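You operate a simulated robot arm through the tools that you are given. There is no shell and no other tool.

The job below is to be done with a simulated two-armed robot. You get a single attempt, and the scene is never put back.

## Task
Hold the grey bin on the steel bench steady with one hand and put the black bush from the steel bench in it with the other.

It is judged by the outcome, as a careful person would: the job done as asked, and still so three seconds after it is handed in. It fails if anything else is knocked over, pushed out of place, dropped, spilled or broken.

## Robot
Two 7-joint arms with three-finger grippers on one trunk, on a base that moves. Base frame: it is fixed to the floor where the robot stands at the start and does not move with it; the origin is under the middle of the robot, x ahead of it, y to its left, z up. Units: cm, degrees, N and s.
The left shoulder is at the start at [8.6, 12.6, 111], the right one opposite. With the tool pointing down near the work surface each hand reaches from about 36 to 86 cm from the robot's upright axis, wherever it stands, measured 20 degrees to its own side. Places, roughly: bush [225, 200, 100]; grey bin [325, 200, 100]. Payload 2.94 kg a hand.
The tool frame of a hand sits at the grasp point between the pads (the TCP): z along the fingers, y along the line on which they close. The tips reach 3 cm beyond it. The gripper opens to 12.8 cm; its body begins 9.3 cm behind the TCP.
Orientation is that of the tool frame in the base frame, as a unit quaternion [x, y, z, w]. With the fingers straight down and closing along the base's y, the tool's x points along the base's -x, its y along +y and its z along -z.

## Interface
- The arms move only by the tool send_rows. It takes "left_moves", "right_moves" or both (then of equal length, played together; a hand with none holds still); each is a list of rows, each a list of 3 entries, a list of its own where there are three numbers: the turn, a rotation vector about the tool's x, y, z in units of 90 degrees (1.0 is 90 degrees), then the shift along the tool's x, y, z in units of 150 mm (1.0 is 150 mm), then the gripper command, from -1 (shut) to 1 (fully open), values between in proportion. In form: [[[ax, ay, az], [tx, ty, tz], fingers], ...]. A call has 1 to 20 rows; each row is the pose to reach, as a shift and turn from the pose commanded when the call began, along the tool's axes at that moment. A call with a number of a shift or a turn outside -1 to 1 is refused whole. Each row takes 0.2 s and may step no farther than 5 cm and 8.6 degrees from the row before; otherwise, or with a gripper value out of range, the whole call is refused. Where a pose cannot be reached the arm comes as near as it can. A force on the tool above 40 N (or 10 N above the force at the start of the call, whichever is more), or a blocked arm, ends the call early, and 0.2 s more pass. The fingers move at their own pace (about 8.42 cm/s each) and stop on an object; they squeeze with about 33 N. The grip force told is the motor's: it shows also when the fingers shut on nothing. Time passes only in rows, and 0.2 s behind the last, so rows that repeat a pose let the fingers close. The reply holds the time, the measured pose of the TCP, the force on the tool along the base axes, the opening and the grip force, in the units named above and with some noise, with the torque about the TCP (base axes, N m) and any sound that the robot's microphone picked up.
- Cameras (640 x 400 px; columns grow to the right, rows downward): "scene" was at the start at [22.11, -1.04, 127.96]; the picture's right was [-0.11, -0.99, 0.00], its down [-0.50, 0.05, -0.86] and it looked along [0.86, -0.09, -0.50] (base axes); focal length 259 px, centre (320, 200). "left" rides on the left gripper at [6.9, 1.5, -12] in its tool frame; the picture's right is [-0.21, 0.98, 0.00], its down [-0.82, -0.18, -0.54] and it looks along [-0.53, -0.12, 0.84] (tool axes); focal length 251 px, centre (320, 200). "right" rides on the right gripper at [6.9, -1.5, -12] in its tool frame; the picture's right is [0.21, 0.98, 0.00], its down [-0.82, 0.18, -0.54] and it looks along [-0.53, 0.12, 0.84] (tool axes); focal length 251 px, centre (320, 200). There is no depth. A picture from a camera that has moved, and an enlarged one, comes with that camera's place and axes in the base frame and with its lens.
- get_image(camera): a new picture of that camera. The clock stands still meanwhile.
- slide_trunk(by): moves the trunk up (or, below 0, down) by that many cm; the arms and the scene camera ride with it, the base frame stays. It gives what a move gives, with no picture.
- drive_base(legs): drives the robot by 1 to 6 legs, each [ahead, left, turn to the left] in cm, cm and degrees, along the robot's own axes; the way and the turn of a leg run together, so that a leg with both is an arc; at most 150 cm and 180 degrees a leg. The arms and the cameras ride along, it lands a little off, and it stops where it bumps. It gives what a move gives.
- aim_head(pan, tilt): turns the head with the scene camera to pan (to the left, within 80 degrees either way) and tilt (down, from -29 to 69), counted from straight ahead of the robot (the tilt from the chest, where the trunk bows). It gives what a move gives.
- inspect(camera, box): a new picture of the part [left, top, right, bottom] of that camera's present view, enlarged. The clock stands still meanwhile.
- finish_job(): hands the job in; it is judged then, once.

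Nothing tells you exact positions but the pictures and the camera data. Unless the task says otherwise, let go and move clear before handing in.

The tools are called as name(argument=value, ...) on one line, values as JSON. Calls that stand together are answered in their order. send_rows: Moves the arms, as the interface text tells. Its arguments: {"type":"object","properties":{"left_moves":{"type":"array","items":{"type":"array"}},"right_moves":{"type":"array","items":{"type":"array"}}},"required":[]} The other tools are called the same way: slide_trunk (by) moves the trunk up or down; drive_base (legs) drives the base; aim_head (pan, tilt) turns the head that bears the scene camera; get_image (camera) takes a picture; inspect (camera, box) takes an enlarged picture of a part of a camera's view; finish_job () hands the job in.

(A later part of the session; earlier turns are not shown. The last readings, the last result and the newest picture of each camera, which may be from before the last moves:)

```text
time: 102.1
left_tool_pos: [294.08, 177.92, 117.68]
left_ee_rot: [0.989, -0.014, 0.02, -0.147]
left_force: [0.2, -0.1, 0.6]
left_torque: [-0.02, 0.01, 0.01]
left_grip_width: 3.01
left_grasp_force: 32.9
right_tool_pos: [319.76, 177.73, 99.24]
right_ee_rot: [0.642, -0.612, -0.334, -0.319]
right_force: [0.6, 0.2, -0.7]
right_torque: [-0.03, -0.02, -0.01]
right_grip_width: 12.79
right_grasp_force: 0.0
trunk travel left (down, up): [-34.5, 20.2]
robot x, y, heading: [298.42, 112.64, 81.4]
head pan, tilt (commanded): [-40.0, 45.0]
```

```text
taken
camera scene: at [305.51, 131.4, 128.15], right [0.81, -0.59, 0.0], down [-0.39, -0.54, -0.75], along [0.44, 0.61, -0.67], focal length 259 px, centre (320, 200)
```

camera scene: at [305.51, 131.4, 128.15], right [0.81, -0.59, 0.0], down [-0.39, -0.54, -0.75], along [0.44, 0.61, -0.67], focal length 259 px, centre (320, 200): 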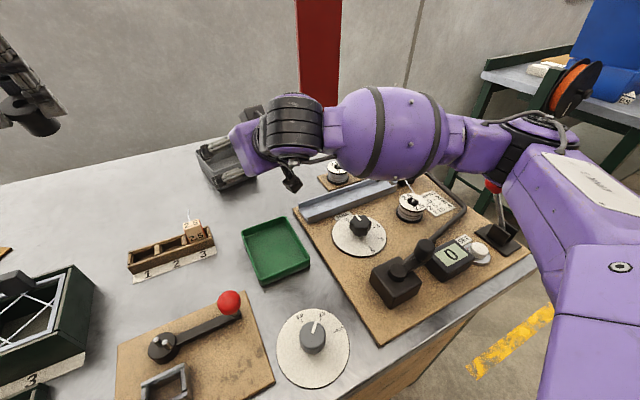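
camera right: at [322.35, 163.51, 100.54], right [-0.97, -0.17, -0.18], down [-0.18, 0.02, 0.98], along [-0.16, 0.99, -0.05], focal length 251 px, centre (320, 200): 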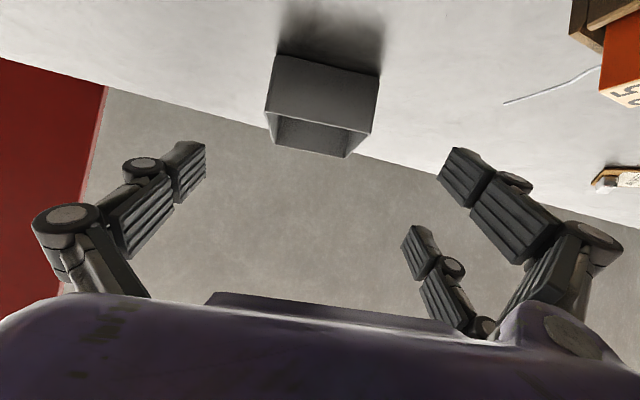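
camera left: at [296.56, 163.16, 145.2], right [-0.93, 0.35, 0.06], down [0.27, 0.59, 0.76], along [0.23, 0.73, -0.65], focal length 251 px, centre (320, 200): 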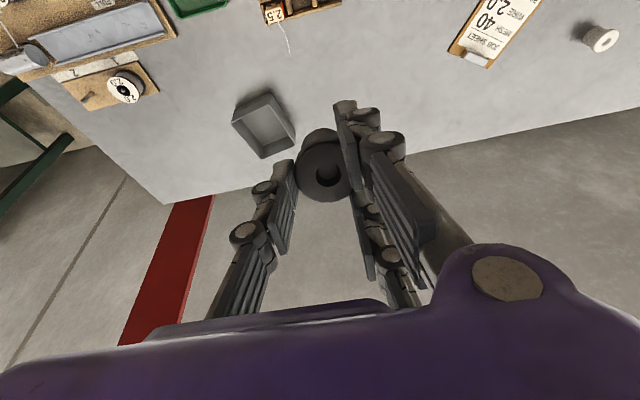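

inspect(camera="scene", box=[420, 90, 580, 260])

aim_head(pan=-50, tilt=35)

get_image(camera="scene")

```text
2.35 times, centred on (500, 175) of scene
camera zoom: at [305.51, 131.4, 128.15], right [0.81, -0.59, 0.0], down [-0.39, -0.54, -0.75], along [0.44, 0.61, -0.67], focal length 610 px, centre (-104, 259)
```

zoom: 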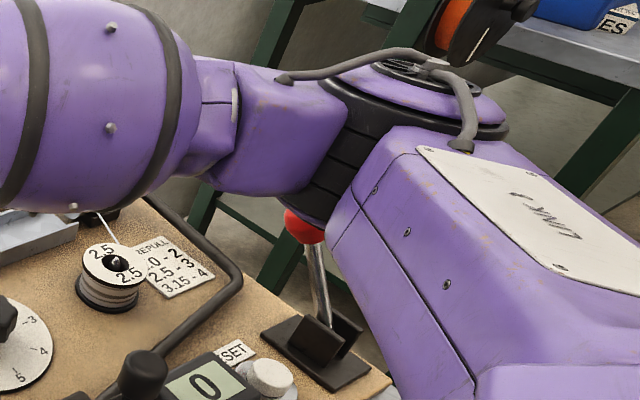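

```text
time: 102.8
left_tool_pos: [294.22, 177.86, 117.63]
left_ee_rot: [0.989, -0.014, 0.02, -0.147]
left_force: [-0.9, -0.3, -0.4]
left_torque: [-0.03, 0.01, 0.04]
left_grip_width: 3.01
left_grasp_force: 33.2
right_tool_pos: [319.89, 177.71, 99.17]
right_ee_rot: [0.642, -0.613, -0.333, -0.318]
right_force: [-0.3, -0.2, -0.4]
right_torque: [-0.03, -0.01, 0.03]
right_grip_width: 12.79
right_grasp_force: 0.0
trunk travel left (down, up): [-34.5, 20.2]
robot x, y, heading: [298.48, 112.25, 81.2]
head pan, tilt (commanded): [-50.0, 35.0]
```

```text
taken
camera scene: at [308.12, 129.2, 129.15], right [0.52, -0.85, 0.0], down [-0.49, -0.3, -0.82], along [0.7, 0.43, -0.57], focal length 259 px, centre (320, 200)
```

scene: 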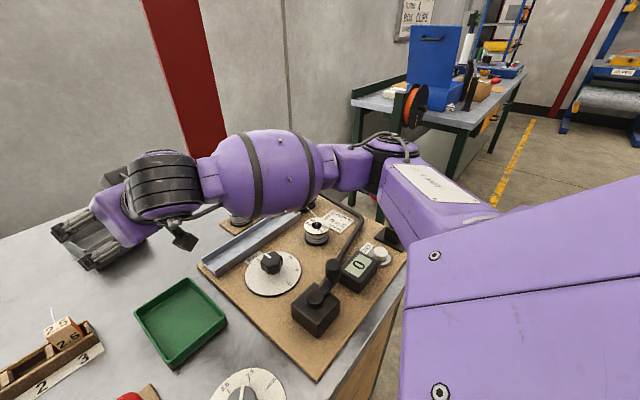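

inspect(camera="scene", box=[310, 110, 470, 260])

aim_head(pan=-10, tilt=35)

aim_head(pan=-10, tilt=35)

get_image(camera="scene")

```text
2.67 times, centred on (390, 185) of scene
camera zoom: at [308.12, 129.2, 129.15], right [0.52, -0.85, 0.0], down [-0.49, -0.3, -0.82], along [0.7, 0.43, -0.57], focal length 691 px, centre (133, 240)
```

zoom: 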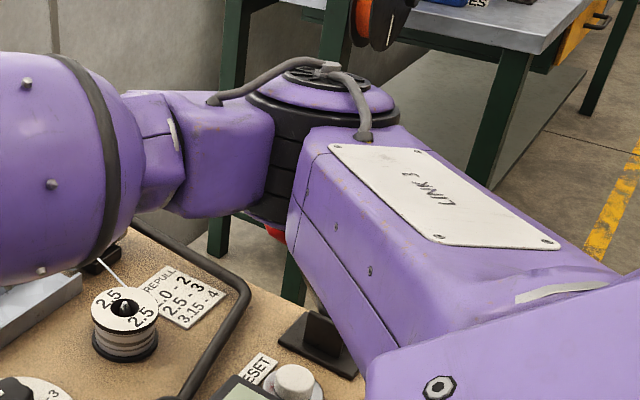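

```text
time: 103.9
left_tool_pos: [294.28, 177.87, 117.62]
left_ee_rot: [0.989, -0.014, 0.019, -0.147]
left_force: [-0.1, 0.0, -0.2]
left_torque: [-0.01, -0.01, -0.03]
left_grip_width: 3.0
left_grasp_force: 32.7
right_tool_pos: [319.79, 177.75, 99.25]
right_ee_rot: [0.642, -0.612, -0.334, -0.318]
right_force: [0.3, -0.2, -0.5]
right_torque: [0.02, -0.02, -0.01]
right_grip_width: 12.8
right_grasp_force: 0.1
trunk travel left (down, up): [-34.5, 20.2]
robot x, y, heading: [298.89, 112.16, 81.1]
head pan, tilt (commanded): [-10.0, 35.0]
```

```text
time: 104.5
left_tool_pos: [294.26, 177.88, 117.58]
left_ee_rot: [0.989, -0.014, 0.02, -0.147]
left_force: [-0.5, -1.2, -1.2]
left_torque: [-0.01, -0.01, 0.0]
left_grip_width: 3.03
left_grasp_force: 33.0
right_tool_pos: [319.64, 177.71, 99.22]
right_ee_rot: [0.642, -0.613, -0.334, -0.319]
right_force: [0.2, -0.8, -0.2]
right_torque: [-0.01, 0.01, -0.01]
right_grip_width: 12.78
right_grasp_force: 0.1
trunk travel left (down, up): [-34.5, 20.2]
robot x, y, heading: [298.47, 111.93, 81.2]
head pan, tilt (commanded): [-10.0, 35.0]
```

```text
taken
camera scene: at [303.43, 132.94, 129.15], right [0.95, -0.32, 0.0], down [-0.18, -0.54, -0.82], along [0.26, 0.78, -0.57], focal length 259 px, centre (320, 200)
```

scene: 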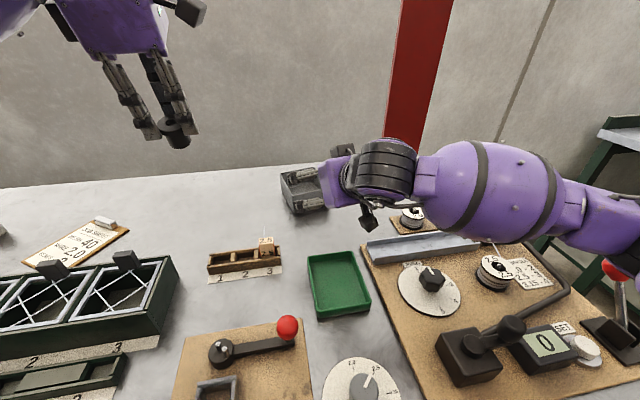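

Triangulating the elbow: it sits at about (346.5, 140), some 4 cm clear sideways of the lever knob, and extending the arm moves it further away, so advancing is fine. Before gripping, I bring the left hand (with the bush) over the bin at height to check its reach.

send_rows(left_moves=[[[0, 0, 0], [-0.006, -0.19, 0.058], -1], [[0, 0, 0], [-0.012, -0.38, 0.116], -1], [[0, 0, 0], [-0.018, -0.57, 0.174], -1], [[0, 0, 0], [-0.024, -0.76, 0.232], -1], [[0, 0, 0], [-0.03, -0.957, 0.29], -1]])

send_rows(left_moves=[[[0, 0, 0], [0.2, -0.003, 0.009], -1], [[0, 0, 0], [0.41, -0.007, 0.018], -1], [[0, 0, 0], [0.62, -0.011, 0.028], -1], [[0, 0, 0], [0.832, -0.015, 0.0375], -1]])

get_image(camera="scene")

```text
time: 105.7
left_tool_pos: [294.67, 192.99, 117.68]
left_ee_rot: [0.989, -0.014, 0.02, -0.147]
left_force: [1.0, 0.6, -0.6]
left_torque: [0.02, 0.02, 0.02]
left_grip_width: 3.0
left_grasp_force: 32.6
right_tool_pos: [319.89, 177.82, 99.2]
right_ee_rot: [0.642, -0.612, -0.335, -0.318]
right_force: [0.5, 0.2, 0.7]
right_torque: [-0.02, 0.03, 0.04]
right_grip_width: 12.78
right_grasp_force: 0.1
trunk travel left (down, up): [-34.5, 20.2]
robot x, y, heading: [298.4, 112.43, 81.3]
head pan, tilt (commanded): [-10.0, 35.0]
```

```text
time: 106.7
left_tool_pos: [306.82, 192.65, 117.86]
left_ee_rot: [0.989, -0.014, 0.02, -0.147]
left_force: [0.2, -0.5, -0.8]
left_torque: [-0.01, 0.04, 0.01]
left_grip_width: 2.99
left_grasp_force: 32.8
right_tool_pos: [320.02, 177.8, 99.21]
right_ee_rot: [0.642, -0.612, -0.334, -0.318]
right_force: [0.8, 0.3, -1.1]
right_torque: [0.02, 0.0, 0.02]
right_grip_width: 12.79
right_grasp_force: 0.1
trunk travel left (down, up): [-34.5, 20.2]
robot x, y, heading: [298.4, 112.28, 81.2]
head pan, tilt (commanded): [-10.0, 35.0]
```

```text
taken
camera scene: at [303.6, 132.91, 129.15], right [0.95, -0.32, 0.0], down [-0.19, -0.54, -0.82], along [0.26, 0.78, -0.57], focal length 259 px, centre (320, 200)
```

scene: 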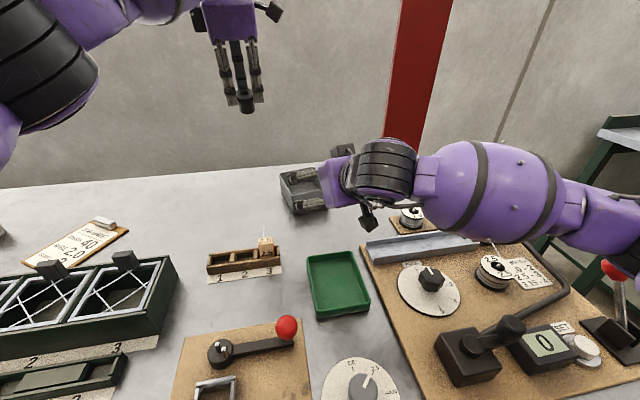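

Reach is fine so far. I continue to a hover point above the bin at about z=112.

send_rows(left_moves=[[[0, 0, 0], [0.2, -0.006, 0.08], -1], [[0, 0, 0], [0.4, -0.013, 0.18], -1], [[0, 0, 0], [0.6, -0.02, 0.3], -1], [[0, 0, 0], [0.807, -0.026, 0.459], -1], [[0, 0, 0], [0.807, -0.026, 0.459], -1]])

get_image(camera="scene")

get_image(camera="left")

```text
time: 107.9
left_tool_pos: [316.5, 192.15, 110.54]
left_ee_rot: [0.989, -0.014, 0.021, -0.147]
left_force: [0.0, -0.2, -0.2]
left_torque: [0.01, -0.07, 0.02]
left_grip_width: 3.02
left_grasp_force: 32.6
left hand out of reach, approached as far as the arm can: row 2, 3, 4, 5
right_tool_pos: [319.84, 177.76, 99.18]
right_ee_rot: [0.643, -0.611, -0.334, -0.318]
right_force: [-0.8, 0.0, 0.0]
right_torque: [-0.02, 0.0, -0.02]
right_grip_width: 12.82
right_grasp_force: 0.1
trunk travel left (down, up): [-34.5, 20.2]
robot x, y, heading: [298.66, 112.05, 81.0]
head pan, tilt (commanded): [-10.0, 35.0]
```

```text
taken
camera scene: at [303.34, 132.9, 129.16], right [0.95, -0.32, 0.0], down [-0.18, -0.54, -0.82], along [0.26, 0.78, -0.57], focal length 259 px, centre (320, 200)
```

scene: 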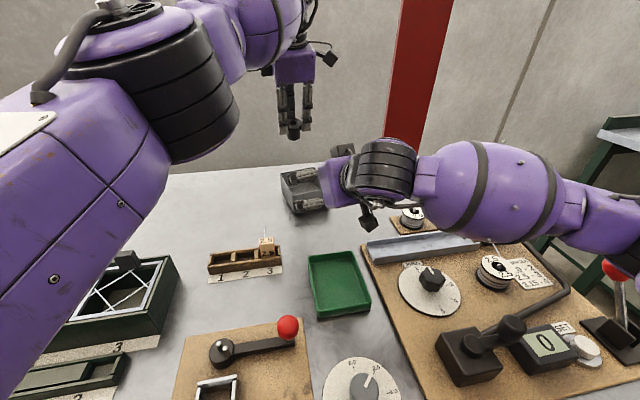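

```text
taken
camera left: at [322.94, 186.96, 121.91], right [-0.23, -0.93, -0.29], down [-0.84, 0.04, 0.54], along [-0.49, 0.37, -0.79], focal length 251 px, centre (320, 200)
```

left: 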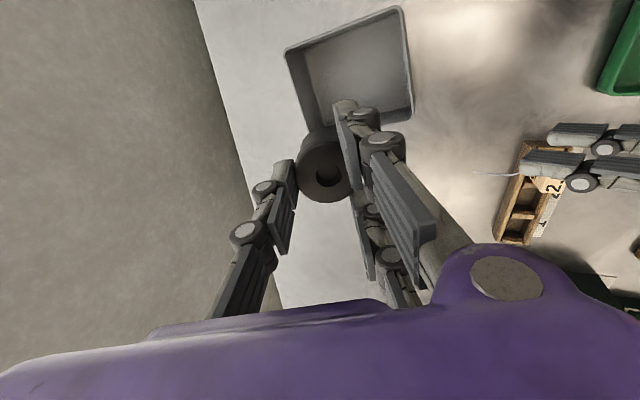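

The left arm is right at its limit there, so I move the base 1.8 cm ahead and 3 cm to the right (still short of where it touched before).

drive_base(legs=[[1.8, -3, 0]])

get_image(camera="scene")

```text
time: 108.9
left_tool_pos: [319.37, 193.19, 110.48]
left_ee_rot: [0.989, -0.012, 0.019, -0.146]
left_force: [-0.2, -1.1, -0.6]
left_torque: [-0.03, 0.0, 0.0]
left_grip_width: 3.02
left_grasp_force: 33.0
right_tool_pos: [322.51, 178.81, 99.23]
right_ee_rot: [0.644, -0.61, -0.335, -0.318]
right_force: [-0.2, 0.6, -0.2]
right_torque: [0.01, 0.0, 0.01]
right_grip_width: 12.75
right_grasp_force: 0.1
trunk travel left (down, up): [-34.5, 20.2]
robot x, y, heading: [301.49, 113.13, 81.5]
head pan, tilt (commanded): [-10.0, 35.0]
stopped in leg 1: the robot was blocked; the commanded pose is now the measured one
```

```text
taken
camera scene: at [306.26, 133.88, 129.15], right [0.95, -0.32, 0.0], down [-0.18, -0.54, -0.82], along [0.26, 0.78, -0.57], focal length 259 px, centre (320, 200)
```

scene: 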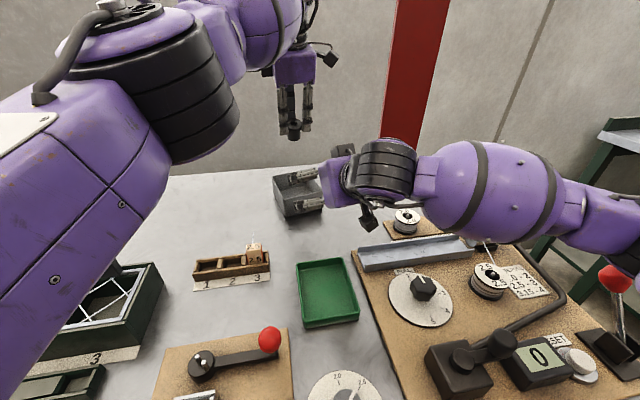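

The base is as close as it goes (nothing on the bench moved). The left hand hangs above the bin; I lower it part way to z≈100 while moving to y≈195 to verify reach.

send_rows(left_moves=[[[0, 0, 0], [-0.009, 0.022, 0.18], -1], [[0, 0, 0], [-0.018, 0.044, 0.36], -1], [[0, 0, 0], [-0.028, 0.067, 0.54], -1], [[0, 0, 0], [-0.037, 0.089, 0.705], -1], [[0, 0, 0], [-0.037, 0.089, 0.705], -1]])

get_image(camera="left")

get_image(camera="right")

```text
time: 110.1
left_tool_pos: [319.11, 194.96, 100.1]
left_ee_rot: [0.989, -0.012, 0.02, -0.148]
left_force: [-0.7, 0.2, 0.4]
left_torque: [0.02, 0.01, -0.03]
left_grip_width: 3.03
left_grasp_force: 33.2
right_tool_pos: [322.4, 178.78, 99.23]
right_ee_rot: [0.643, -0.61, -0.336, -0.318]
right_force: [-0.6, 0.0, -0.2]
right_torque: [0.0, 0.02, 0.0]
right_grip_width: 12.82
right_grasp_force: 0.2
trunk travel left (down, up): [-34.5, 20.2]
robot x, y, heading: [301.86, 113.27, 81.5]
head pan, tilt (commanded): [-10.0, 35.0]
```

```text
taken
camera left: at [325.53, 189.88, 111.47], right [-0.23, -0.93, -0.29], down [-0.84, 0.04, 0.54], along [-0.49, 0.37, -0.79], focal length 251 px, centre (320, 200)
```

left: 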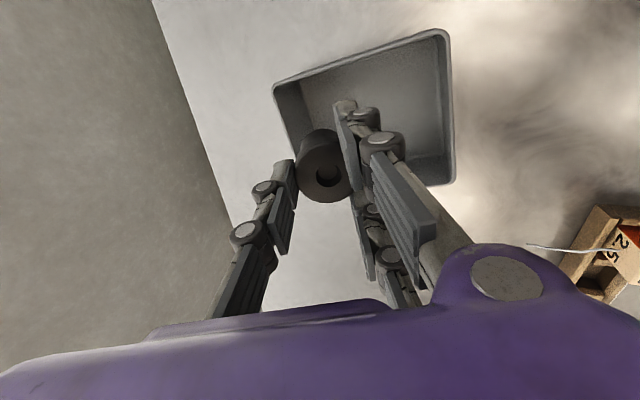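

```text
taken
camera right: at [324.71, 165.09, 100.38], right [-0.97, -0.17, -0.18], down [-0.18, 0.02, 0.98], along [-0.17, 0.98, -0.05], focal length 251 px, centre (320, 200)
```

right: 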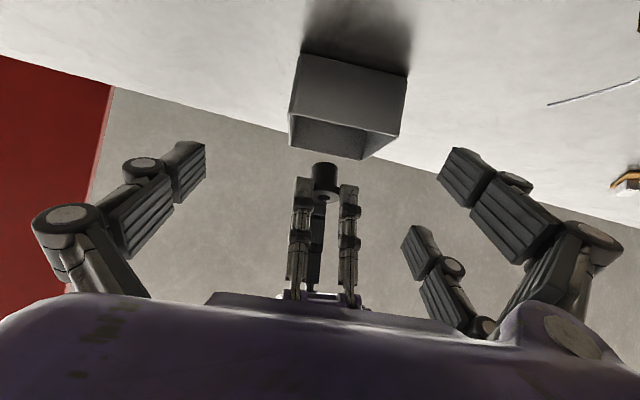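

Left reach is confirmed at (319.1, 195, 100). Now the right hand lines up laterally and advances most of the way, stopping a couple of centimetres before the grasp position for a check.

send_rows(right_moves=[[[0, 0, 0], [0.024, 0.08, 0.02], 1], [[0, 0, 0], [0.048, 0.155, 0.05], 1], [[0, 0, 0], [0.048, 0.155, 0.2], 1], [[0, 0, 0], [0.048, 0.155, 0.35], 1], [[0, 0, 0], [0.048, 0.155, 0.5], 1], [[0, 0, 0], [0.048, 0.155, 0.5], 1]])

get_image(camera="right")

get_image(camera="left")

get_image(camera="scene")

```text
time: 111.5
left_tool_pos: [319.17, 195.01, 100.23]
left_ee_rot: [0.989, -0.012, 0.019, -0.148]
left_force: [-0.1, 0.4, -0.2]
left_torque: [0.02, 0.01, -0.02]
left_grip_width: 3.02
left_grasp_force: 32.4
right_tool_pos: [319.71, 184.41, 94.3]
right_ee_rot: [0.643, -0.611, -0.335, -0.318]
right_force: [0.1, -0.7, 0.7]
right_torque: [0.01, 0.01, 0.02]
right_grip_width: 12.81
right_grasp_force: 0.0
trunk travel left (down, up): [-34.5, 20.2]
robot x, y, heading: [301.14, 113.12, 81.5]
head pan, tilt (commanded): [-10.0, 35.0]
```

```text
taken
camera right: at [322.02, 170.74, 95.44], right [-0.97, -0.17, -0.18], down [-0.18, 0.02, 0.98], along [-0.17, 0.98, -0.05], focal length 251 px, centre (320, 200)
```

right: 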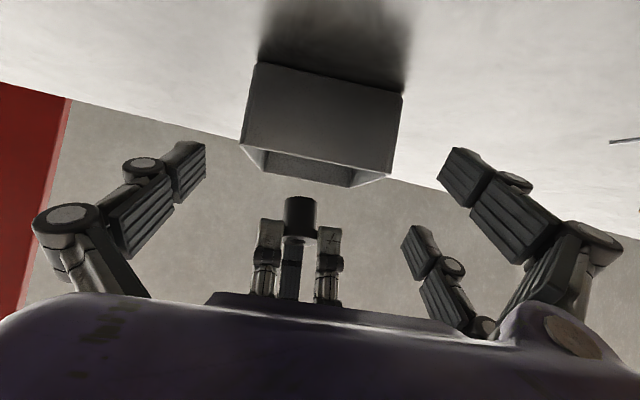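

```text
taken
camera left: at [325.56, 189.86, 111.48], right [-0.23, -0.93, -0.29], down [-0.84, 0.04, 0.54], along [-0.49, 0.37, -0.79], focal length 251 px, centre (320, 200)
```

left: 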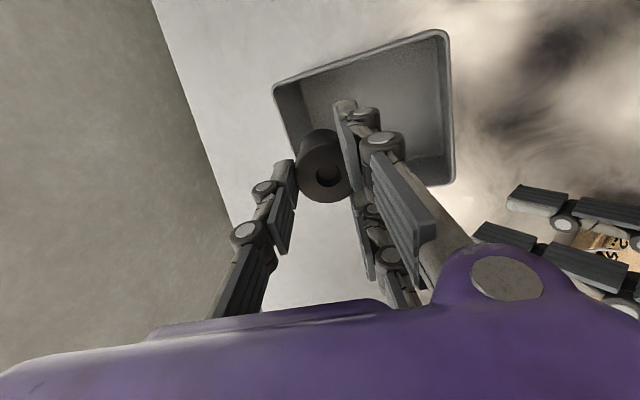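

```text
taken
camera scene: at [306.22, 133.85, 129.16], right [0.95, -0.32, 0.0], down [-0.18, -0.54, -0.82], along [0.26, 0.78, -0.57], focal length 259 px, centre (320, 200)
```

scene: 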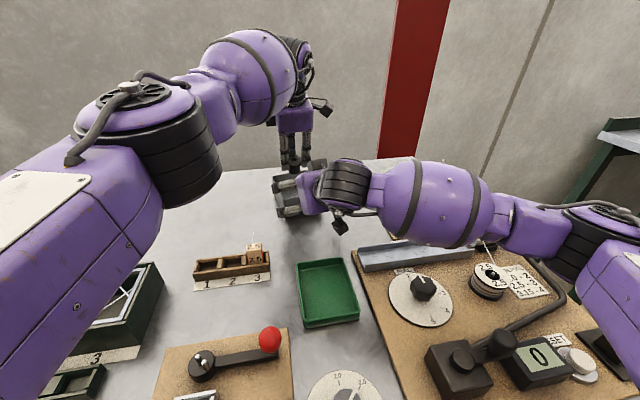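

The bin is centred between the right fingers (rim corners at x≈314.3 and 324.9), and bench contact height checks at z≈86.2. I advance the last 5 cm to the grasp pose.

send_rows(right_moves=[[[0, 0, 0], [0, -0.002, 0.1], 1], [[0, 0, 0], [0, -0.003, 0.2], 1], [[0, 0, 0], [0, -0.005, 0.28], 1], [[0, 0, 0], [0, -0.005, 0.34], 1], [[0, 0, 0], [0, -0.005, 0.34], 1]])

get_image(camera="right")

inspect(camera="scene", box=[220, 110, 380, 235])

get_image(camera="left")

```text
time: 112.7
left_tool_pos: [319.21, 194.99, 100.28]
left_ee_rot: [0.989, -0.012, 0.019, -0.147]
left_force: [0.0, -0.1, -0.6]
left_torque: [-0.01, 0.0, -0.03]
left_grip_width: 3.04
left_grasp_force: 32.8
right_tool_pos: [319.63, 188.56, 91.34]
right_ee_rot: [0.643, -0.611, -0.335, -0.318]
right_force: [1.4, -0.9, 0.6]
right_torque: [0.0, 0.02, 0.01]
right_grip_width: 12.78
right_grasp_force: 0.0
trunk travel left (down, up): [-34.5, 20.2]
robot x, y, heading: [301.28, 113.36, 81.5]
head pan, tilt (commanded): [-10.0, 35.0]
```

```text
taken
camera right: at [321.96, 174.86, 92.56], right [-0.97, -0.17, -0.18], down [-0.18, 0.02, 0.98], along [-0.17, 0.98, -0.05], focal length 251 px, centre (320, 200)
```

right: 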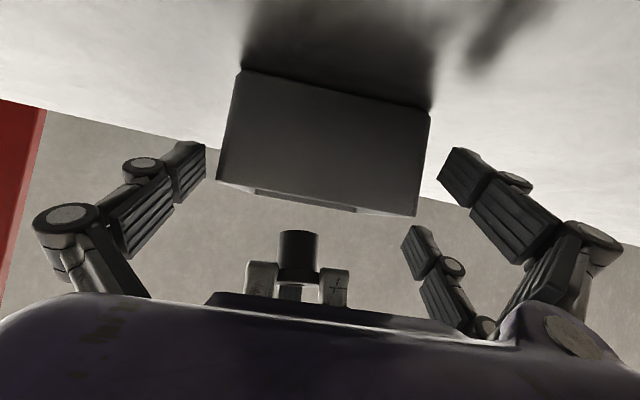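

```text
3.20 times, centred on (300, 172) of scene
camera zoom: at [306.22, 133.88, 129.15], right [0.95, -0.32, 0.0], down [-0.18, -0.54, -0.82], along [0.26, 0.78, -0.57], focal length 830 px, centre (384, 288)
```

zoom: 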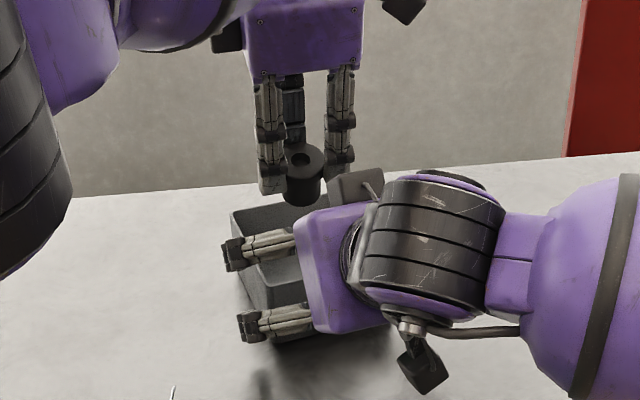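

```text
taken
camera left: at [325.56, 189.89, 111.45], right [-0.23, -0.93, -0.29], down [-0.84, 0.04, 0.54], along [-0.49, 0.37, -0.79], focal length 251 px, centre (320, 200)
```

left: 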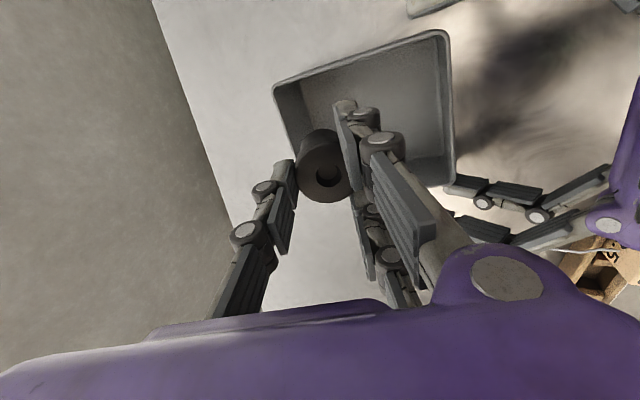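

The right fingers straddle the bin's outer walls with about 1 cm clearance each side. I close the right gripper gently on the bin.

send_rows(right_moves=[[[0, 0, 0], [0, 0, 0], 0.85], [[0, 0, 0], [0, 0, 0], 0.75], [[0, 0, 0], [0, 0, 0], 0.68], [[0, 0, 0], [0, 0, 0], 0.6], [[0, 0, 0], [0, 0, 0], 0.5], [[0, 0, 0], [0, 0, 0], 0.5]])

get_image(camera="right")

get_image(camera="left")

```text
time: 114.1
left_tool_pos: [319.31, 194.93, 100.23]
left_ee_rot: [0.989, -0.012, 0.019, -0.147]
left_force: [0.5, 0.4, -1.0]
left_torque: [0.0, 0.0, 0.02]
left_grip_width: 3.03
left_grasp_force: 32.9
right_tool_pos: [319.59, 188.65, 91.4]
right_ee_rot: [0.644, -0.611, -0.335, -0.318]
right_force: [-0.7, -0.7, 1.3]
right_torque: [-0.03, -0.11, -0.01]
right_grip_width: 10.93
right_grasp_force: 33.6
trunk travel left (down, up): [-34.5, 20.2]
robot x, y, heading: [301.64, 113.14, 81.4]
head pan, tilt (commanded): [-10.0, 35.0]
```

```text
taken
camera right: at [321.96, 174.84, 92.58], right [-0.97, -0.17, -0.18], down [-0.18, 0.02, 0.98], along [-0.17, 0.98, -0.05], focal length 251 px, centre (320, 200)
```

right: 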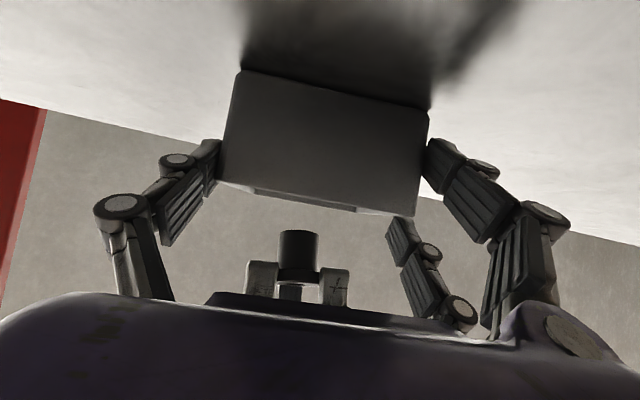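

```text
taken
camera left: at [325.55, 189.88, 111.46], right [-0.23, -0.93, -0.29], down [-0.84, 0.04, 0.54], along [-0.49, 0.37, -0.79], focal length 251 px, centre (320, 200)
```

left: 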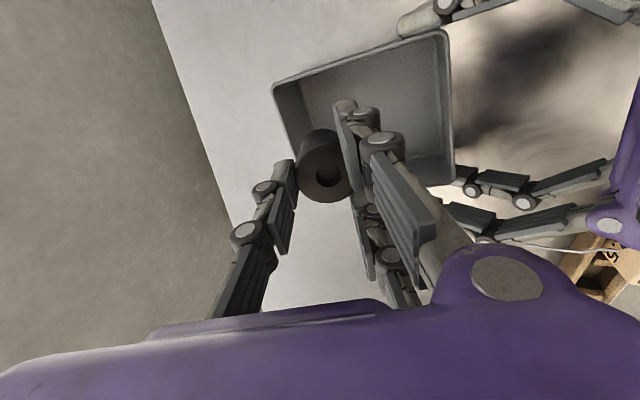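

The bin is held firmly (33.6 N at 10.9 cm) and has not moved. Before lowering the bush I enlarge the left camera view to judge finger clearances to the bin walls.

inspect(camera="left", box=[260, 20, 480, 220])

get_image(camera="scene")

```text
2.00 times, centred on (370, 120) of left
camera zoom: at [325.55, 189.88, 111.46], right [-0.23, -0.93, -0.29], down [-0.84, 0.04, 0.54], along [-0.49, 0.37, -0.79], focal length 503 px, centre (220, 360)
```

zoom: 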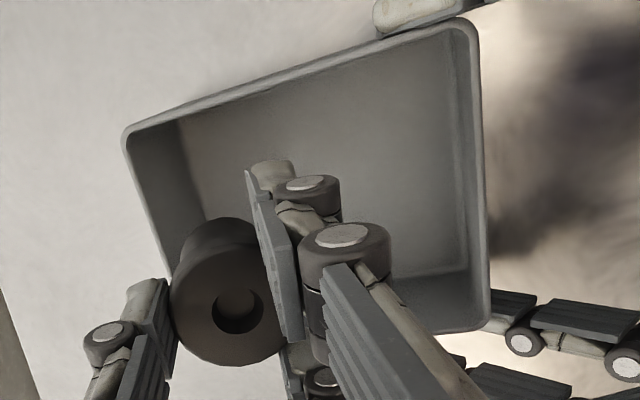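

```text
taken
camera scene: at [306.2, 133.87, 129.16], right [0.95, -0.32, 0.0], down [-0.18, -0.54, -0.82], along [0.26, 0.78, -0.57], focal length 259 px, centre (320, 200)
```

scene: 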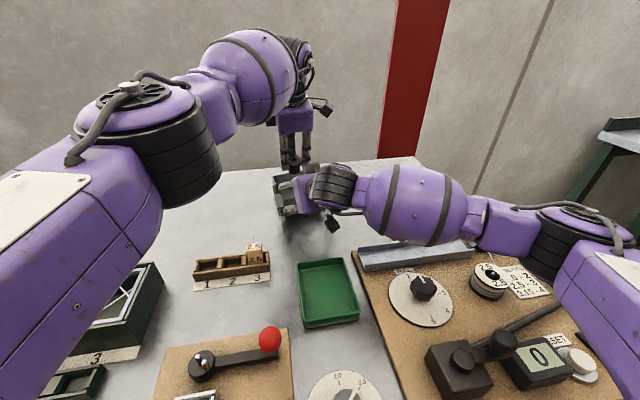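

Inside clearances look like about 1 cm per side if I centre at (319.45, 193.6). I move the left hand back 1.35 cm and lower it the first 4 cm, then check.

send_rows(left_moves=[[[0, 0, 0], [0.012, 0.086, -0.026], -1], [[0, 0, 0], [0.008, 0.11, 0.06], -1], [[0, 0, 0], [0.005, 0.137, 0.145], -1], [[0, 0, 0], [0.003, 0.163, 0.229], -1], [[0, 0, 0], [0.003, 0.163, 0.229], -1]])

inspect(camera="scene", box=[220, 90, 380, 230])

get_image(camera="left")

get_image(camera="right")

```text
time: 115.3
left_tool_pos: [319.21, 193.53, 96.04]
left_ee_rot: [0.989, -0.013, 0.019, -0.146]
left_force: [0.0, -0.6, 0.7]
left_torque: [0.01, -0.04, 0.03]
left_grip_width: 3.05
left_grasp_force: 32.4
right_tool_pos: [319.72, 188.66, 91.32]
right_ee_rot: [0.644, -0.611, -0.335, -0.318]
right_force: [-0.2, 0.2, 1.7]
right_torque: [0.06, -0.12, 0.08]
right_grip_width: 10.93
right_grasp_force: 33.0
trunk travel left (down, up): [-34.5, 20.2]
robot x, y, heading: [301.34, 113.52, 81.7]
head pan, tilt (commanded): [-10.0, 35.0]
```

```text
2.86 times, centred on (300, 160) of scene
camera zoom: at [306.21, 133.87, 129.16], right [0.95, -0.32, 0.0], down [-0.18, -0.54, -0.82], along [0.26, 0.78, -0.57], focal length 741 px, centre (377, 314)
```

zoom: 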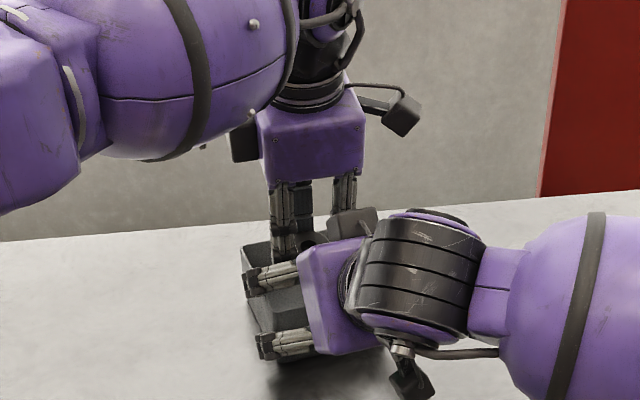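

```text
taken
camera left: at [325.54, 188.43, 107.3], right [-0.23, -0.93, -0.29], down [-0.84, 0.04, 0.54], along [-0.49, 0.37, -0.79], focal length 251 px, centre (320, 200)
```

left: 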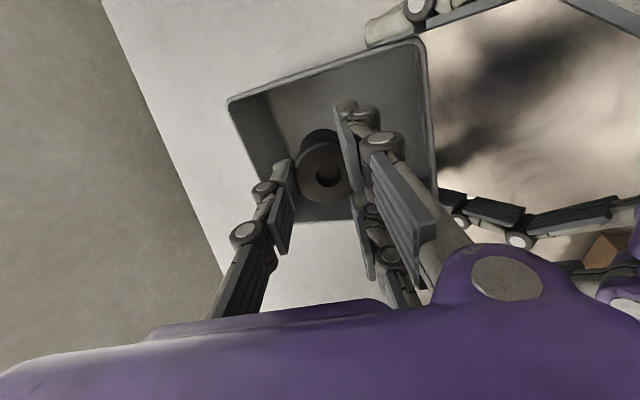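

```text
taken
camera right: at [321.96, 174.85, 92.58], right [-0.97, -0.17, -0.18], down [-0.18, 0.02, 0.98], along [-0.17, 0.98, -0.05], focal length 251 px, centre (320, 200)
```

right: 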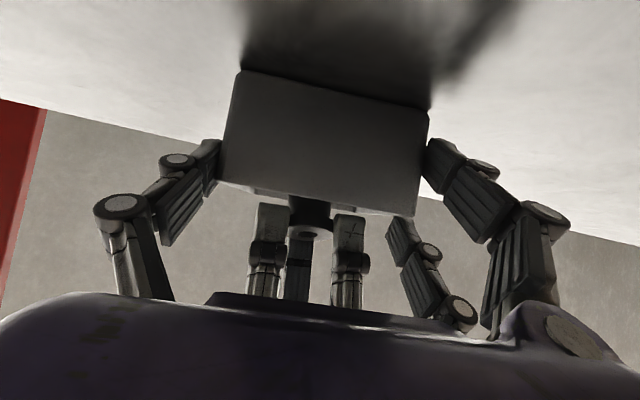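

Everything is clear: the bush is entering the bin and the two hands are apart. I lower the last 4 cm slowly.

send_rows(left_moves=[[[0, 0, 0], [0.003, 0.02, 0.068], -1], [[0, 0, 0], [0.005, 0.04, 0.136], -1], [[0, 0, 0], [0.008, 0.059, 0.204], -1], [[0, 0, 0], [0.01, 0.076, 0.262], -1], [[0, 0, 0], [0.01, 0.076, 0.262], -1]])

get_image(camera="left")

inspect(camera="scene", box=[220, 90, 380, 230])

```text
time: 116.5
left_tool_pos: [319.26, 193.72, 92.43]
left_ee_rot: [0.989, -0.012, 0.02, -0.149]
left_force: [-1.7, -1.6, 11.8]
left_torque: [-0.07, 0.07, -0.01]
left_grip_width: 3.03
left_grasp_force: 33.4
right_tool_pos: [319.79, 188.46, 91.45]
right_ee_rot: [0.643, -0.611, -0.335, -0.318]
right_force: [-0.2, 4.9, -0.2]
right_torque: [0.26, -0.11, 0.02]
right_grip_width: 10.92
right_grasp_force: 32.9
trunk travel left (down, up): [-34.5, 20.2]
robot x, y, heading: [301.4, 113.4, 81.4]
head pan, tilt (commanded): [-10.0, 35.0]
```

```text
taken
camera left: at [325.72, 188.54, 103.59], right [-0.23, -0.93, -0.29], down [-0.84, 0.04, 0.54], along [-0.49, 0.37, -0.79], focal length 251 px, centre (320, 200)
```

left: 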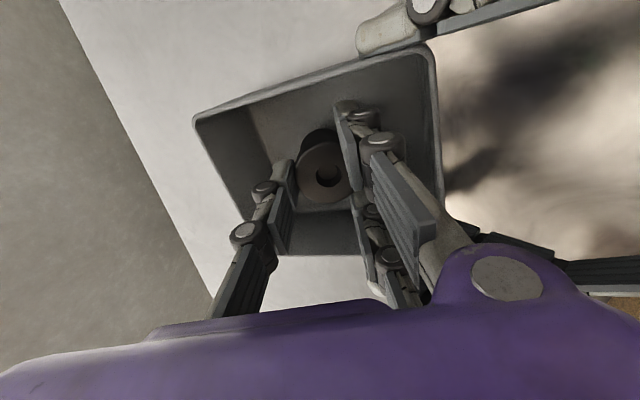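

```text
2.86 times, centred on (300, 160) of scene
camera zoom: at [306.18, 133.82, 129.17], right [0.95, -0.32, 0.0], down [-0.18, -0.54, -0.82], along [0.26, 0.78, -0.57], focal length 741 px, centre (377, 314)
```

zoom: 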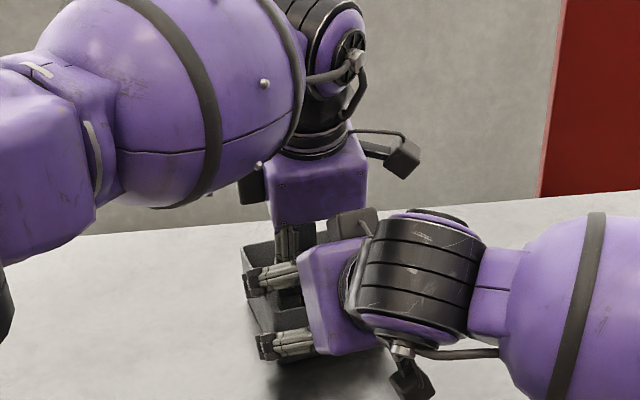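

The left hand feels about 12 N upward: probably the bush's lower edge is touching the bin floor. I check closely before letting go.

inspect(camera="left", box=[180, 40, 460, 300])

get_image(camera="right")

inspect(camera="scene", box=[270, 140, 350, 220])

```text
1.54 times, centred on (320, 170) of left
camera zoom: at [325.72, 188.54, 103.59], right [-0.23, -0.93, -0.29], down [-0.84, 0.04, 0.54], along [-0.49, 0.37, -0.79], focal length 387 px, centre (320, 246)
```

zoom: 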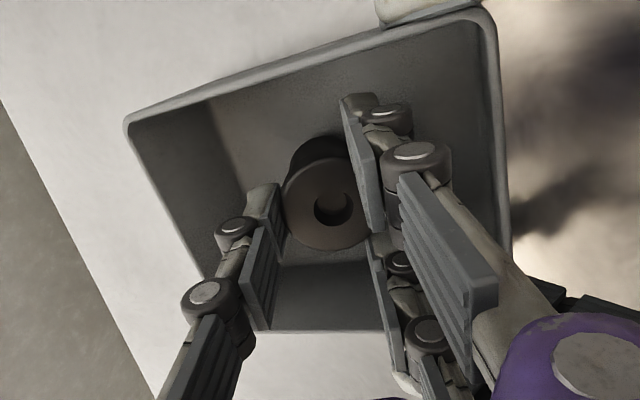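

```text
taken
camera right: at [321.96, 174.82, 92.58], right [-0.97, -0.17, -0.18], down [-0.18, 0.02, 0.98], along [-0.17, 0.98, -0.05], focal length 251 px, centre (320, 200)
```

right: 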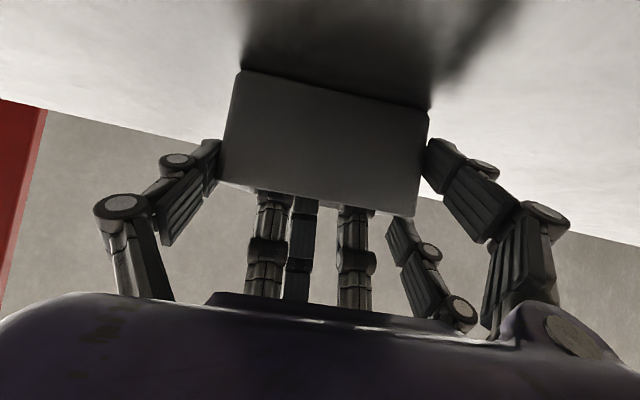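

```text
5.00 times, centred on (310, 180) of scene
camera zoom: at [306.18, 133.82, 129.17], right [0.95, -0.32, 0.0], down [-0.18, -0.54, -0.82], along [0.26, 0.78, -0.57], focal length 1296 px, centre (370, 300)
```

zoom: 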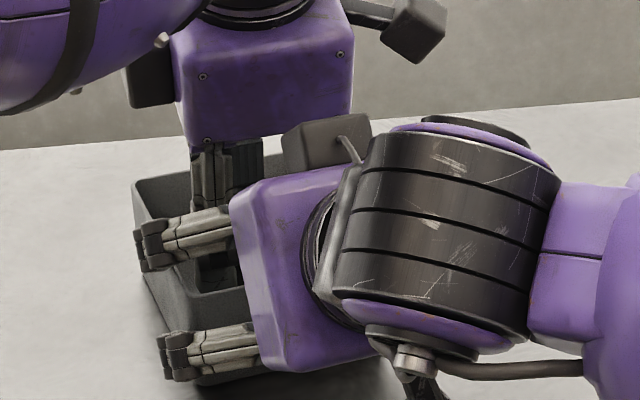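

The bush is inside the bin, well between the walls, and its lower edge rests on the bin floor. I ease up 4 mm to relieve the pressure and then open the left fingers a little to let it go.

send_rows(left_moves=[[[0, 0, 0], [0, -0.008, -0.026], -1], [[0, 0, 0], [0, -0.008, -0.026], -1]])

```text
time: 117.1
left_tool_pos: [319.44, 193.73, 92.34]
left_ee_rot: [0.989, -0.012, 0.019, -0.146]
left_force: [0.0, 0.6, 0.8]
left_torque: [-0.01, 0.05, 0.03]
left_grip_width: 3.03
left_grasp_force: 33.0
right_tool_pos: [319.72, 188.51, 91.43]
right_ee_rot: [0.644, -0.61, -0.335, -0.318]
right_force: [1.1, -2.5, 2.3]
right_torque: [-0.05, -0.28, -0.1]
right_grip_width: 10.95
right_grasp_force: 32.9
trunk travel left (down, up): [-34.5, 20.2]
robot x, y, heading: [301.55, 113.29, 81.3]
head pan, tilt (commanded): [-10.0, 35.0]
```

The pressure is relieved. Now I open the left fingers to about 5 cm.

send_rows(left_moves=[[[0, 0, 0], [0, 0, 0], -0.45], [[0, 0, 0], [0, 0, 0], -0.35], [[0, 0, 0], [0, 0, 0], -0.22], [[0, 0, 0], [0, 0, 0], -0.22], [[0, 0, 0], [0, 0, 0], -0.22]])

inspect(camera="left", box=[180, 40, 460, 300])

```text
time: 118.3
left_tool_pos: [319.49, 193.69, 92.53]
left_ee_rot: [0.989, -0.012, 0.02, -0.147]
left_force: [0.7, 0.3, -0.5]
left_torque: [0.01, 0.0, 0.02]
left_grip_width: 5.01
left_grasp_force: 0.0
right_tool_pos: [319.63, 188.6, 91.47]
right_ee_rot: [0.644, -0.61, -0.336, -0.317]
right_force: [0.4, -0.1, 1.0]
right_torque: [-0.04, -0.19, -0.05]
right_grip_width: 10.93
right_grasp_force: 33.2
trunk travel left (down, up): [-34.5, 20.2]
robot x, y, heading: [301.67, 113.12, 81.2]
head pan, tilt (commanded): [-10.0, 35.0]
```

```text
1.54 times, centred on (320, 170) of left
camera zoom: at [325.81, 188.56, 103.71], right [-0.23, -0.93, -0.29], down [-0.84, 0.04, 0.54], along [-0.49, 0.37, -0.79], focal length 387 px, centre (320, 246)
```

zoom: 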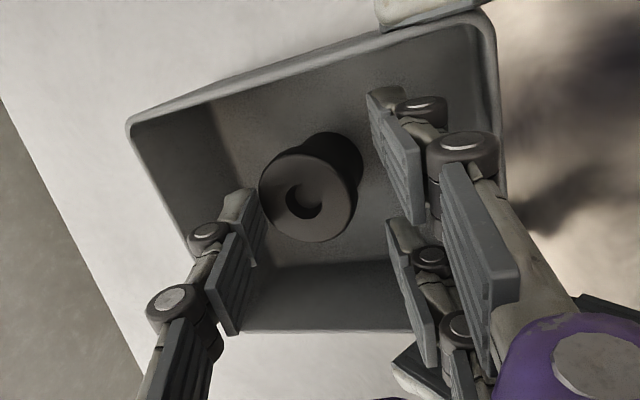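

The bush has been released and stands in the bin. I raise the left hand straight up out of the bin while the right keeps holding it.

send_rows(left_moves=[[[0, 0, 0], [0, -0.029, -0.096], -0.22], [[0, 0, 0], [0, -0.058, -0.191], -0.22], [[0, 0, 0], [0, -0.107, -0.351], -0.22], [[0, 0, 0], [0, -0.165, -0.542], -0.22], [[0, 0, 0], [0, -0.233, -0.766], -0.22], [[0, 0, 0], [0, -0.28, -0.92], -0.22]])

get_image(camera="left")

get_image(camera="scene")

```text
time: 119.7
left_tool_pos: [318.87, 193.61, 106.85]
left_ee_rot: [0.989, -0.011, 0.02, -0.148]
left_force: [0.1, -0.5, -0.3]
left_torque: [0.01, 0.0, -0.01]
left_grip_width: 5.03
left_grasp_force: 0.0
right_tool_pos: [319.71, 188.5, 91.44]
right_ee_rot: [0.643, -0.611, -0.335, -0.319]
right_force: [-0.5, -1.9, 2.5]
right_torque: [0.0, -0.28, -0.06]
right_grip_width: 10.96
right_grasp_force: 32.9
trunk travel left (down, up): [-34.5, 20.2]
robot x, y, heading: [301.59, 113.21, 81.5]
head pan, tilt (commanded): [-10.0, 35.0]
```

```text
taken
camera left: at [325.27, 188.49, 118.09], right [-0.23, -0.93, -0.29], down [-0.84, 0.04, 0.54], along [-0.49, 0.37, -0.79], focal length 251 px, centre (320, 200)
```

left: 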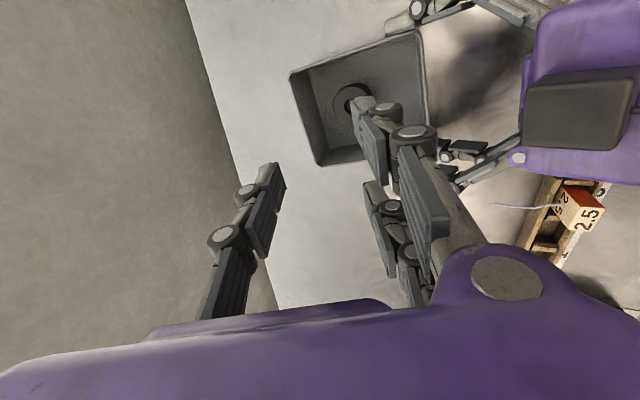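

```text
taken
camera scene: at [306.21, 133.83, 129.16], right [0.95, -0.32, 0.0], down [-0.18, -0.54, -0.82], along [0.26, 0.78, -0.57], focal length 259 px, centre (320, 200)
```

scene: 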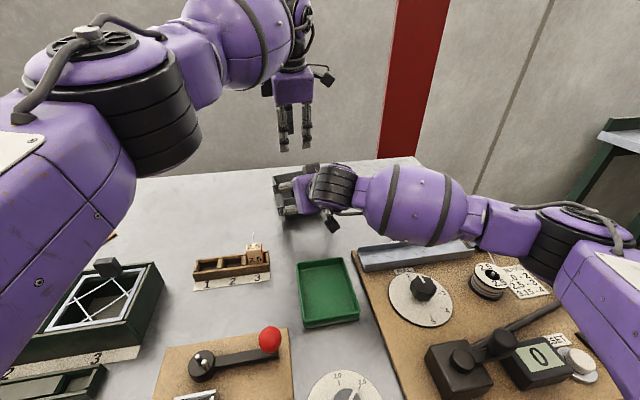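

The bush stands in the bin. Now I open the right fingers fully and then back the right hand straight out along its approach line.

send_rows(right_moves=[[[0, 0, 0], [0, 0, 0], 0.8], [[0, 0, 0], [0, 0, 0], 1], [[0, 0, 0], [0, 0, 0], 1], [[0, 0, 0], [0, 0, 0], 1]])

get_image(camera="right")

```text
time: 120.7
left_tool_pos: [318.87, 193.65, 106.78]
left_ee_rot: [0.989, -0.012, 0.02, -0.148]
left_force: [0.4, -0.5, 0.1]
left_torque: [0.0, 0.01, -0.02]
left_grip_width: 4.98
left_grasp_force: 0.1
right_tool_pos: [319.67, 188.64, 91.45]
right_ee_rot: [0.644, -0.61, -0.335, -0.317]
right_force: [-0.1, -0.1, -0.3]
right_torque: [0.02, 0.05, -0.01]
right_grip_width: 12.8
right_grasp_force: 0.0
trunk travel left (down, up): [-34.5, 20.2]
robot x, y, heading: [301.09, 112.97, 81.4]
head pan, tilt (commanded): [-10.0, 35.0]
```

```text
taken
camera right: at [321.96, 174.85, 92.56], right [-0.97, -0.17, -0.18], down [-0.18, 0.02, 0.98], along [-0.17, 0.98, -0.05], focal length 251 px, centre (320, 200)
```

right: 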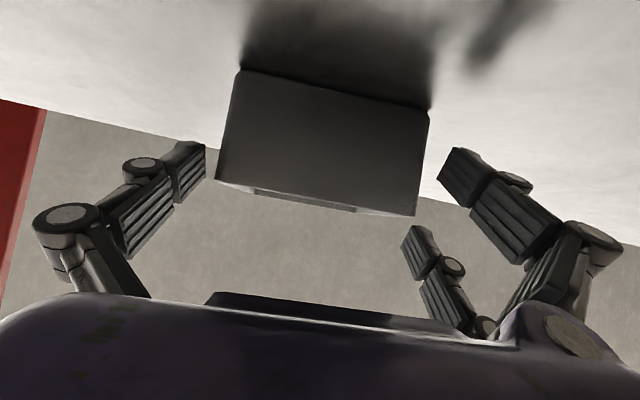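

The bin stayed exactly in place. I back the right hand out along its approach direction.

send_rows(right_moves=[[[0, 0, 0], [0, 0, -0.1], 1], [[0, 0, 0], [0, 0, -0.25], 1], [[0, 0, 0], [0, 0, -0.42], 1], [[0, 0, 0], [0, 0, -0.6], 1], [[0, 0, 0], [0, 0, -0.75], 1]])

get_image(camera="scene")

get_image(camera="right")

```text
time: 121.9
left_tool_pos: [318.85, 193.68, 106.78]
left_ee_rot: [0.989, -0.012, 0.019, -0.147]
left_force: [-0.6, 0.4, 0.4]
left_torque: [0.01, 0.04, 0.0]
left_grip_width: 4.97
left_grasp_force: 0.1
right_tool_pos: [320.28, 179.39, 98.39]
right_ee_rot: [0.643, -0.61, -0.335, -0.318]
right_force: [0.4, 0.6, 0.4]
right_torque: [0.01, -0.03, 0.0]
right_grip_width: 12.81
right_grasp_force: 0.0
trunk travel left (down, up): [-34.5, 20.2]
robot x, y, heading: [301.25, 113.34, 81.6]
head pan, tilt (commanded): [-10.0, 35.0]
```

```text
taken
camera scene: at [306.2, 133.84, 129.16], right [0.95, -0.32, 0.0], down [-0.18, -0.54, -0.82], along [0.26, 0.78, -0.57], focal length 259 px, centre (320, 200)
```

scene: 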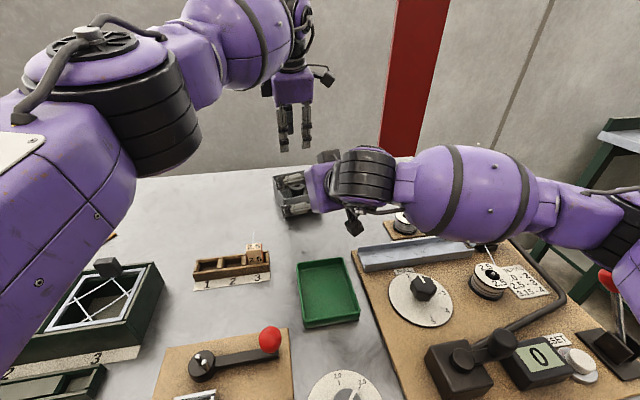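

```text
taken
camera right: at [322.42, 165.77, 99.4], right [-0.97, -0.17, -0.18], down [-0.18, 0.02, 0.98], along [-0.17, 0.98, -0.05], focal length 251 px, centre (320, 200)
```

right: 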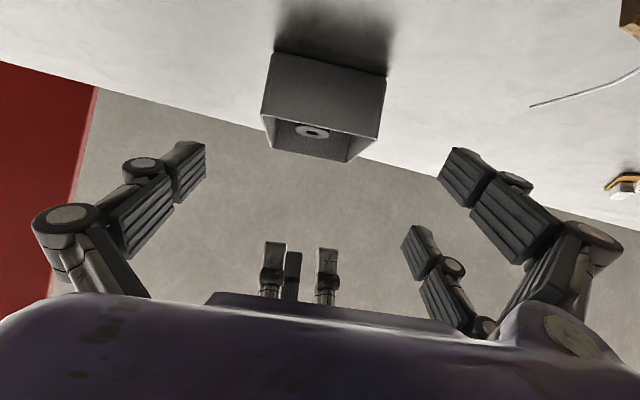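

The bush is visible standing inside the bin, and the right hand is clear. I raise the trunk so both arms lift clear, then drive back a little.

slide_trunk(by=8)

drive_base(legs=[[-4, 0, 0]])

slide_trunk(by=11)

get_image(camera="scene")

get_image(camera="left")

```text
time: 123.1
left_tool_pos: [318.85, 193.1, 118.66]
left_ee_rot: [0.985, -0.012, 0.023, -0.171]
left_force: [0.6, 0.3, -0.2]
left_torque: [0.0, 0.04, -0.01]
left_grip_width: 4.99
left_grasp_force: 0.0
right_tool_pos: [320.29, 179.48, 105.63]
right_ee_rot: [0.644, -0.612, -0.333, -0.317]
right_force: [0.4, 1.1, 0.2]
right_torque: [0.02, -0.03, 0.06]
right_grip_width: 12.78
right_grasp_force: 0.1
trunk travel left (down, up): [-42.5, 12.2]
robot x, y, heading: [301.75, 113.39, 81.4]
head pan, tilt (commanded): [-10.0, 35.0]
```

```text
time: 124.0
left_tool_pos: [318.41, 189.49, 118.7]
left_ee_rot: [0.985, -0.013, 0.023, -0.172]
left_force: [-0.1, -1.4, -1.0]
left_torque: [-0.02, -0.02, 0.04]
left_grip_width: 4.97
left_grasp_force: 0.1
right_tool_pos: [319.64, 175.77, 105.67]
right_ee_rot: [0.643, -0.612, -0.334, -0.318]
right_force: [0.7, 0.6, 0.0]
right_torque: [0.02, 0.01, -0.02]
right_grip_width: 12.77
right_grasp_force: 0.0
trunk travel left (down, up): [-42.5, 12.2]
robot x, y, heading: [300.86, 109.19, 81.8]
head pan, tilt (commanded): [-10.0, 35.0]
```

```text
time: 125.4
left_tool_pos: [317.08, 181.61, 151.72]
left_ee_rot: [0.95, -0.011, 0.042, -0.31]
left_force: [-0.4, 0.7, -0.7]
left_torque: [0.01, 0.01, 0.03]
left_grip_width: 4.99
left_grasp_force: 0.0
right_tool_pos: [319.73, 175.59, 116.4]
right_ee_rot: [0.643, -0.612, -0.333, -0.317]
right_force: [-0.4, -0.1, -0.7]
right_torque: [0.05, -0.01, 0.0]
right_grip_width: 12.79
right_grasp_force: 0.0
trunk travel left (down, up): [-53.5, 1.2]
robot x, y, heading: [300.87, 109.75, 81.4]
head pan, tilt (commanded): [-10.0, 35.0]
```

```text
taken
camera scene: at [304.08, 119.61, 150.04], right [0.95, -0.32, 0.0], down [-0.18, -0.54, -0.82], along [0.26, 0.78, -0.57], focal length 259 px, centre (320, 200)
```

scene: 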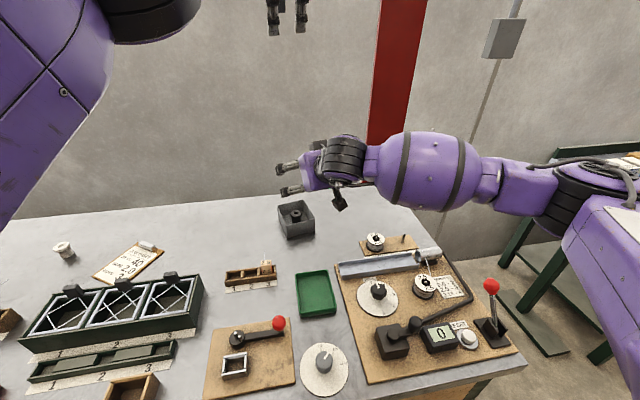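

```text
taken
camera left: at [322.97, 173.04, 160.93], right [-0.21, -0.78, -0.59], down [-0.87, -0.13, 0.48], along [-0.45, 0.61, -0.65], focal length 251 px, centre (320, 200)
```

left: 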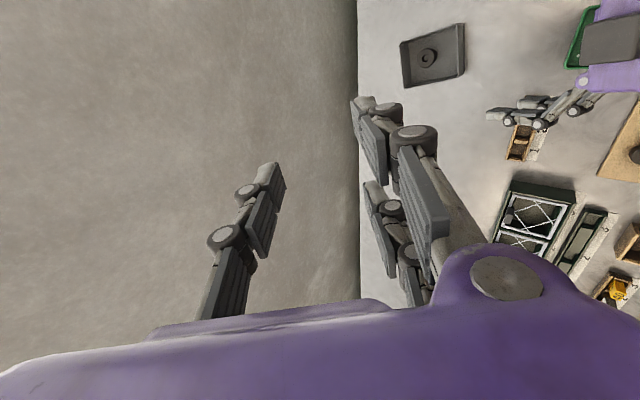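

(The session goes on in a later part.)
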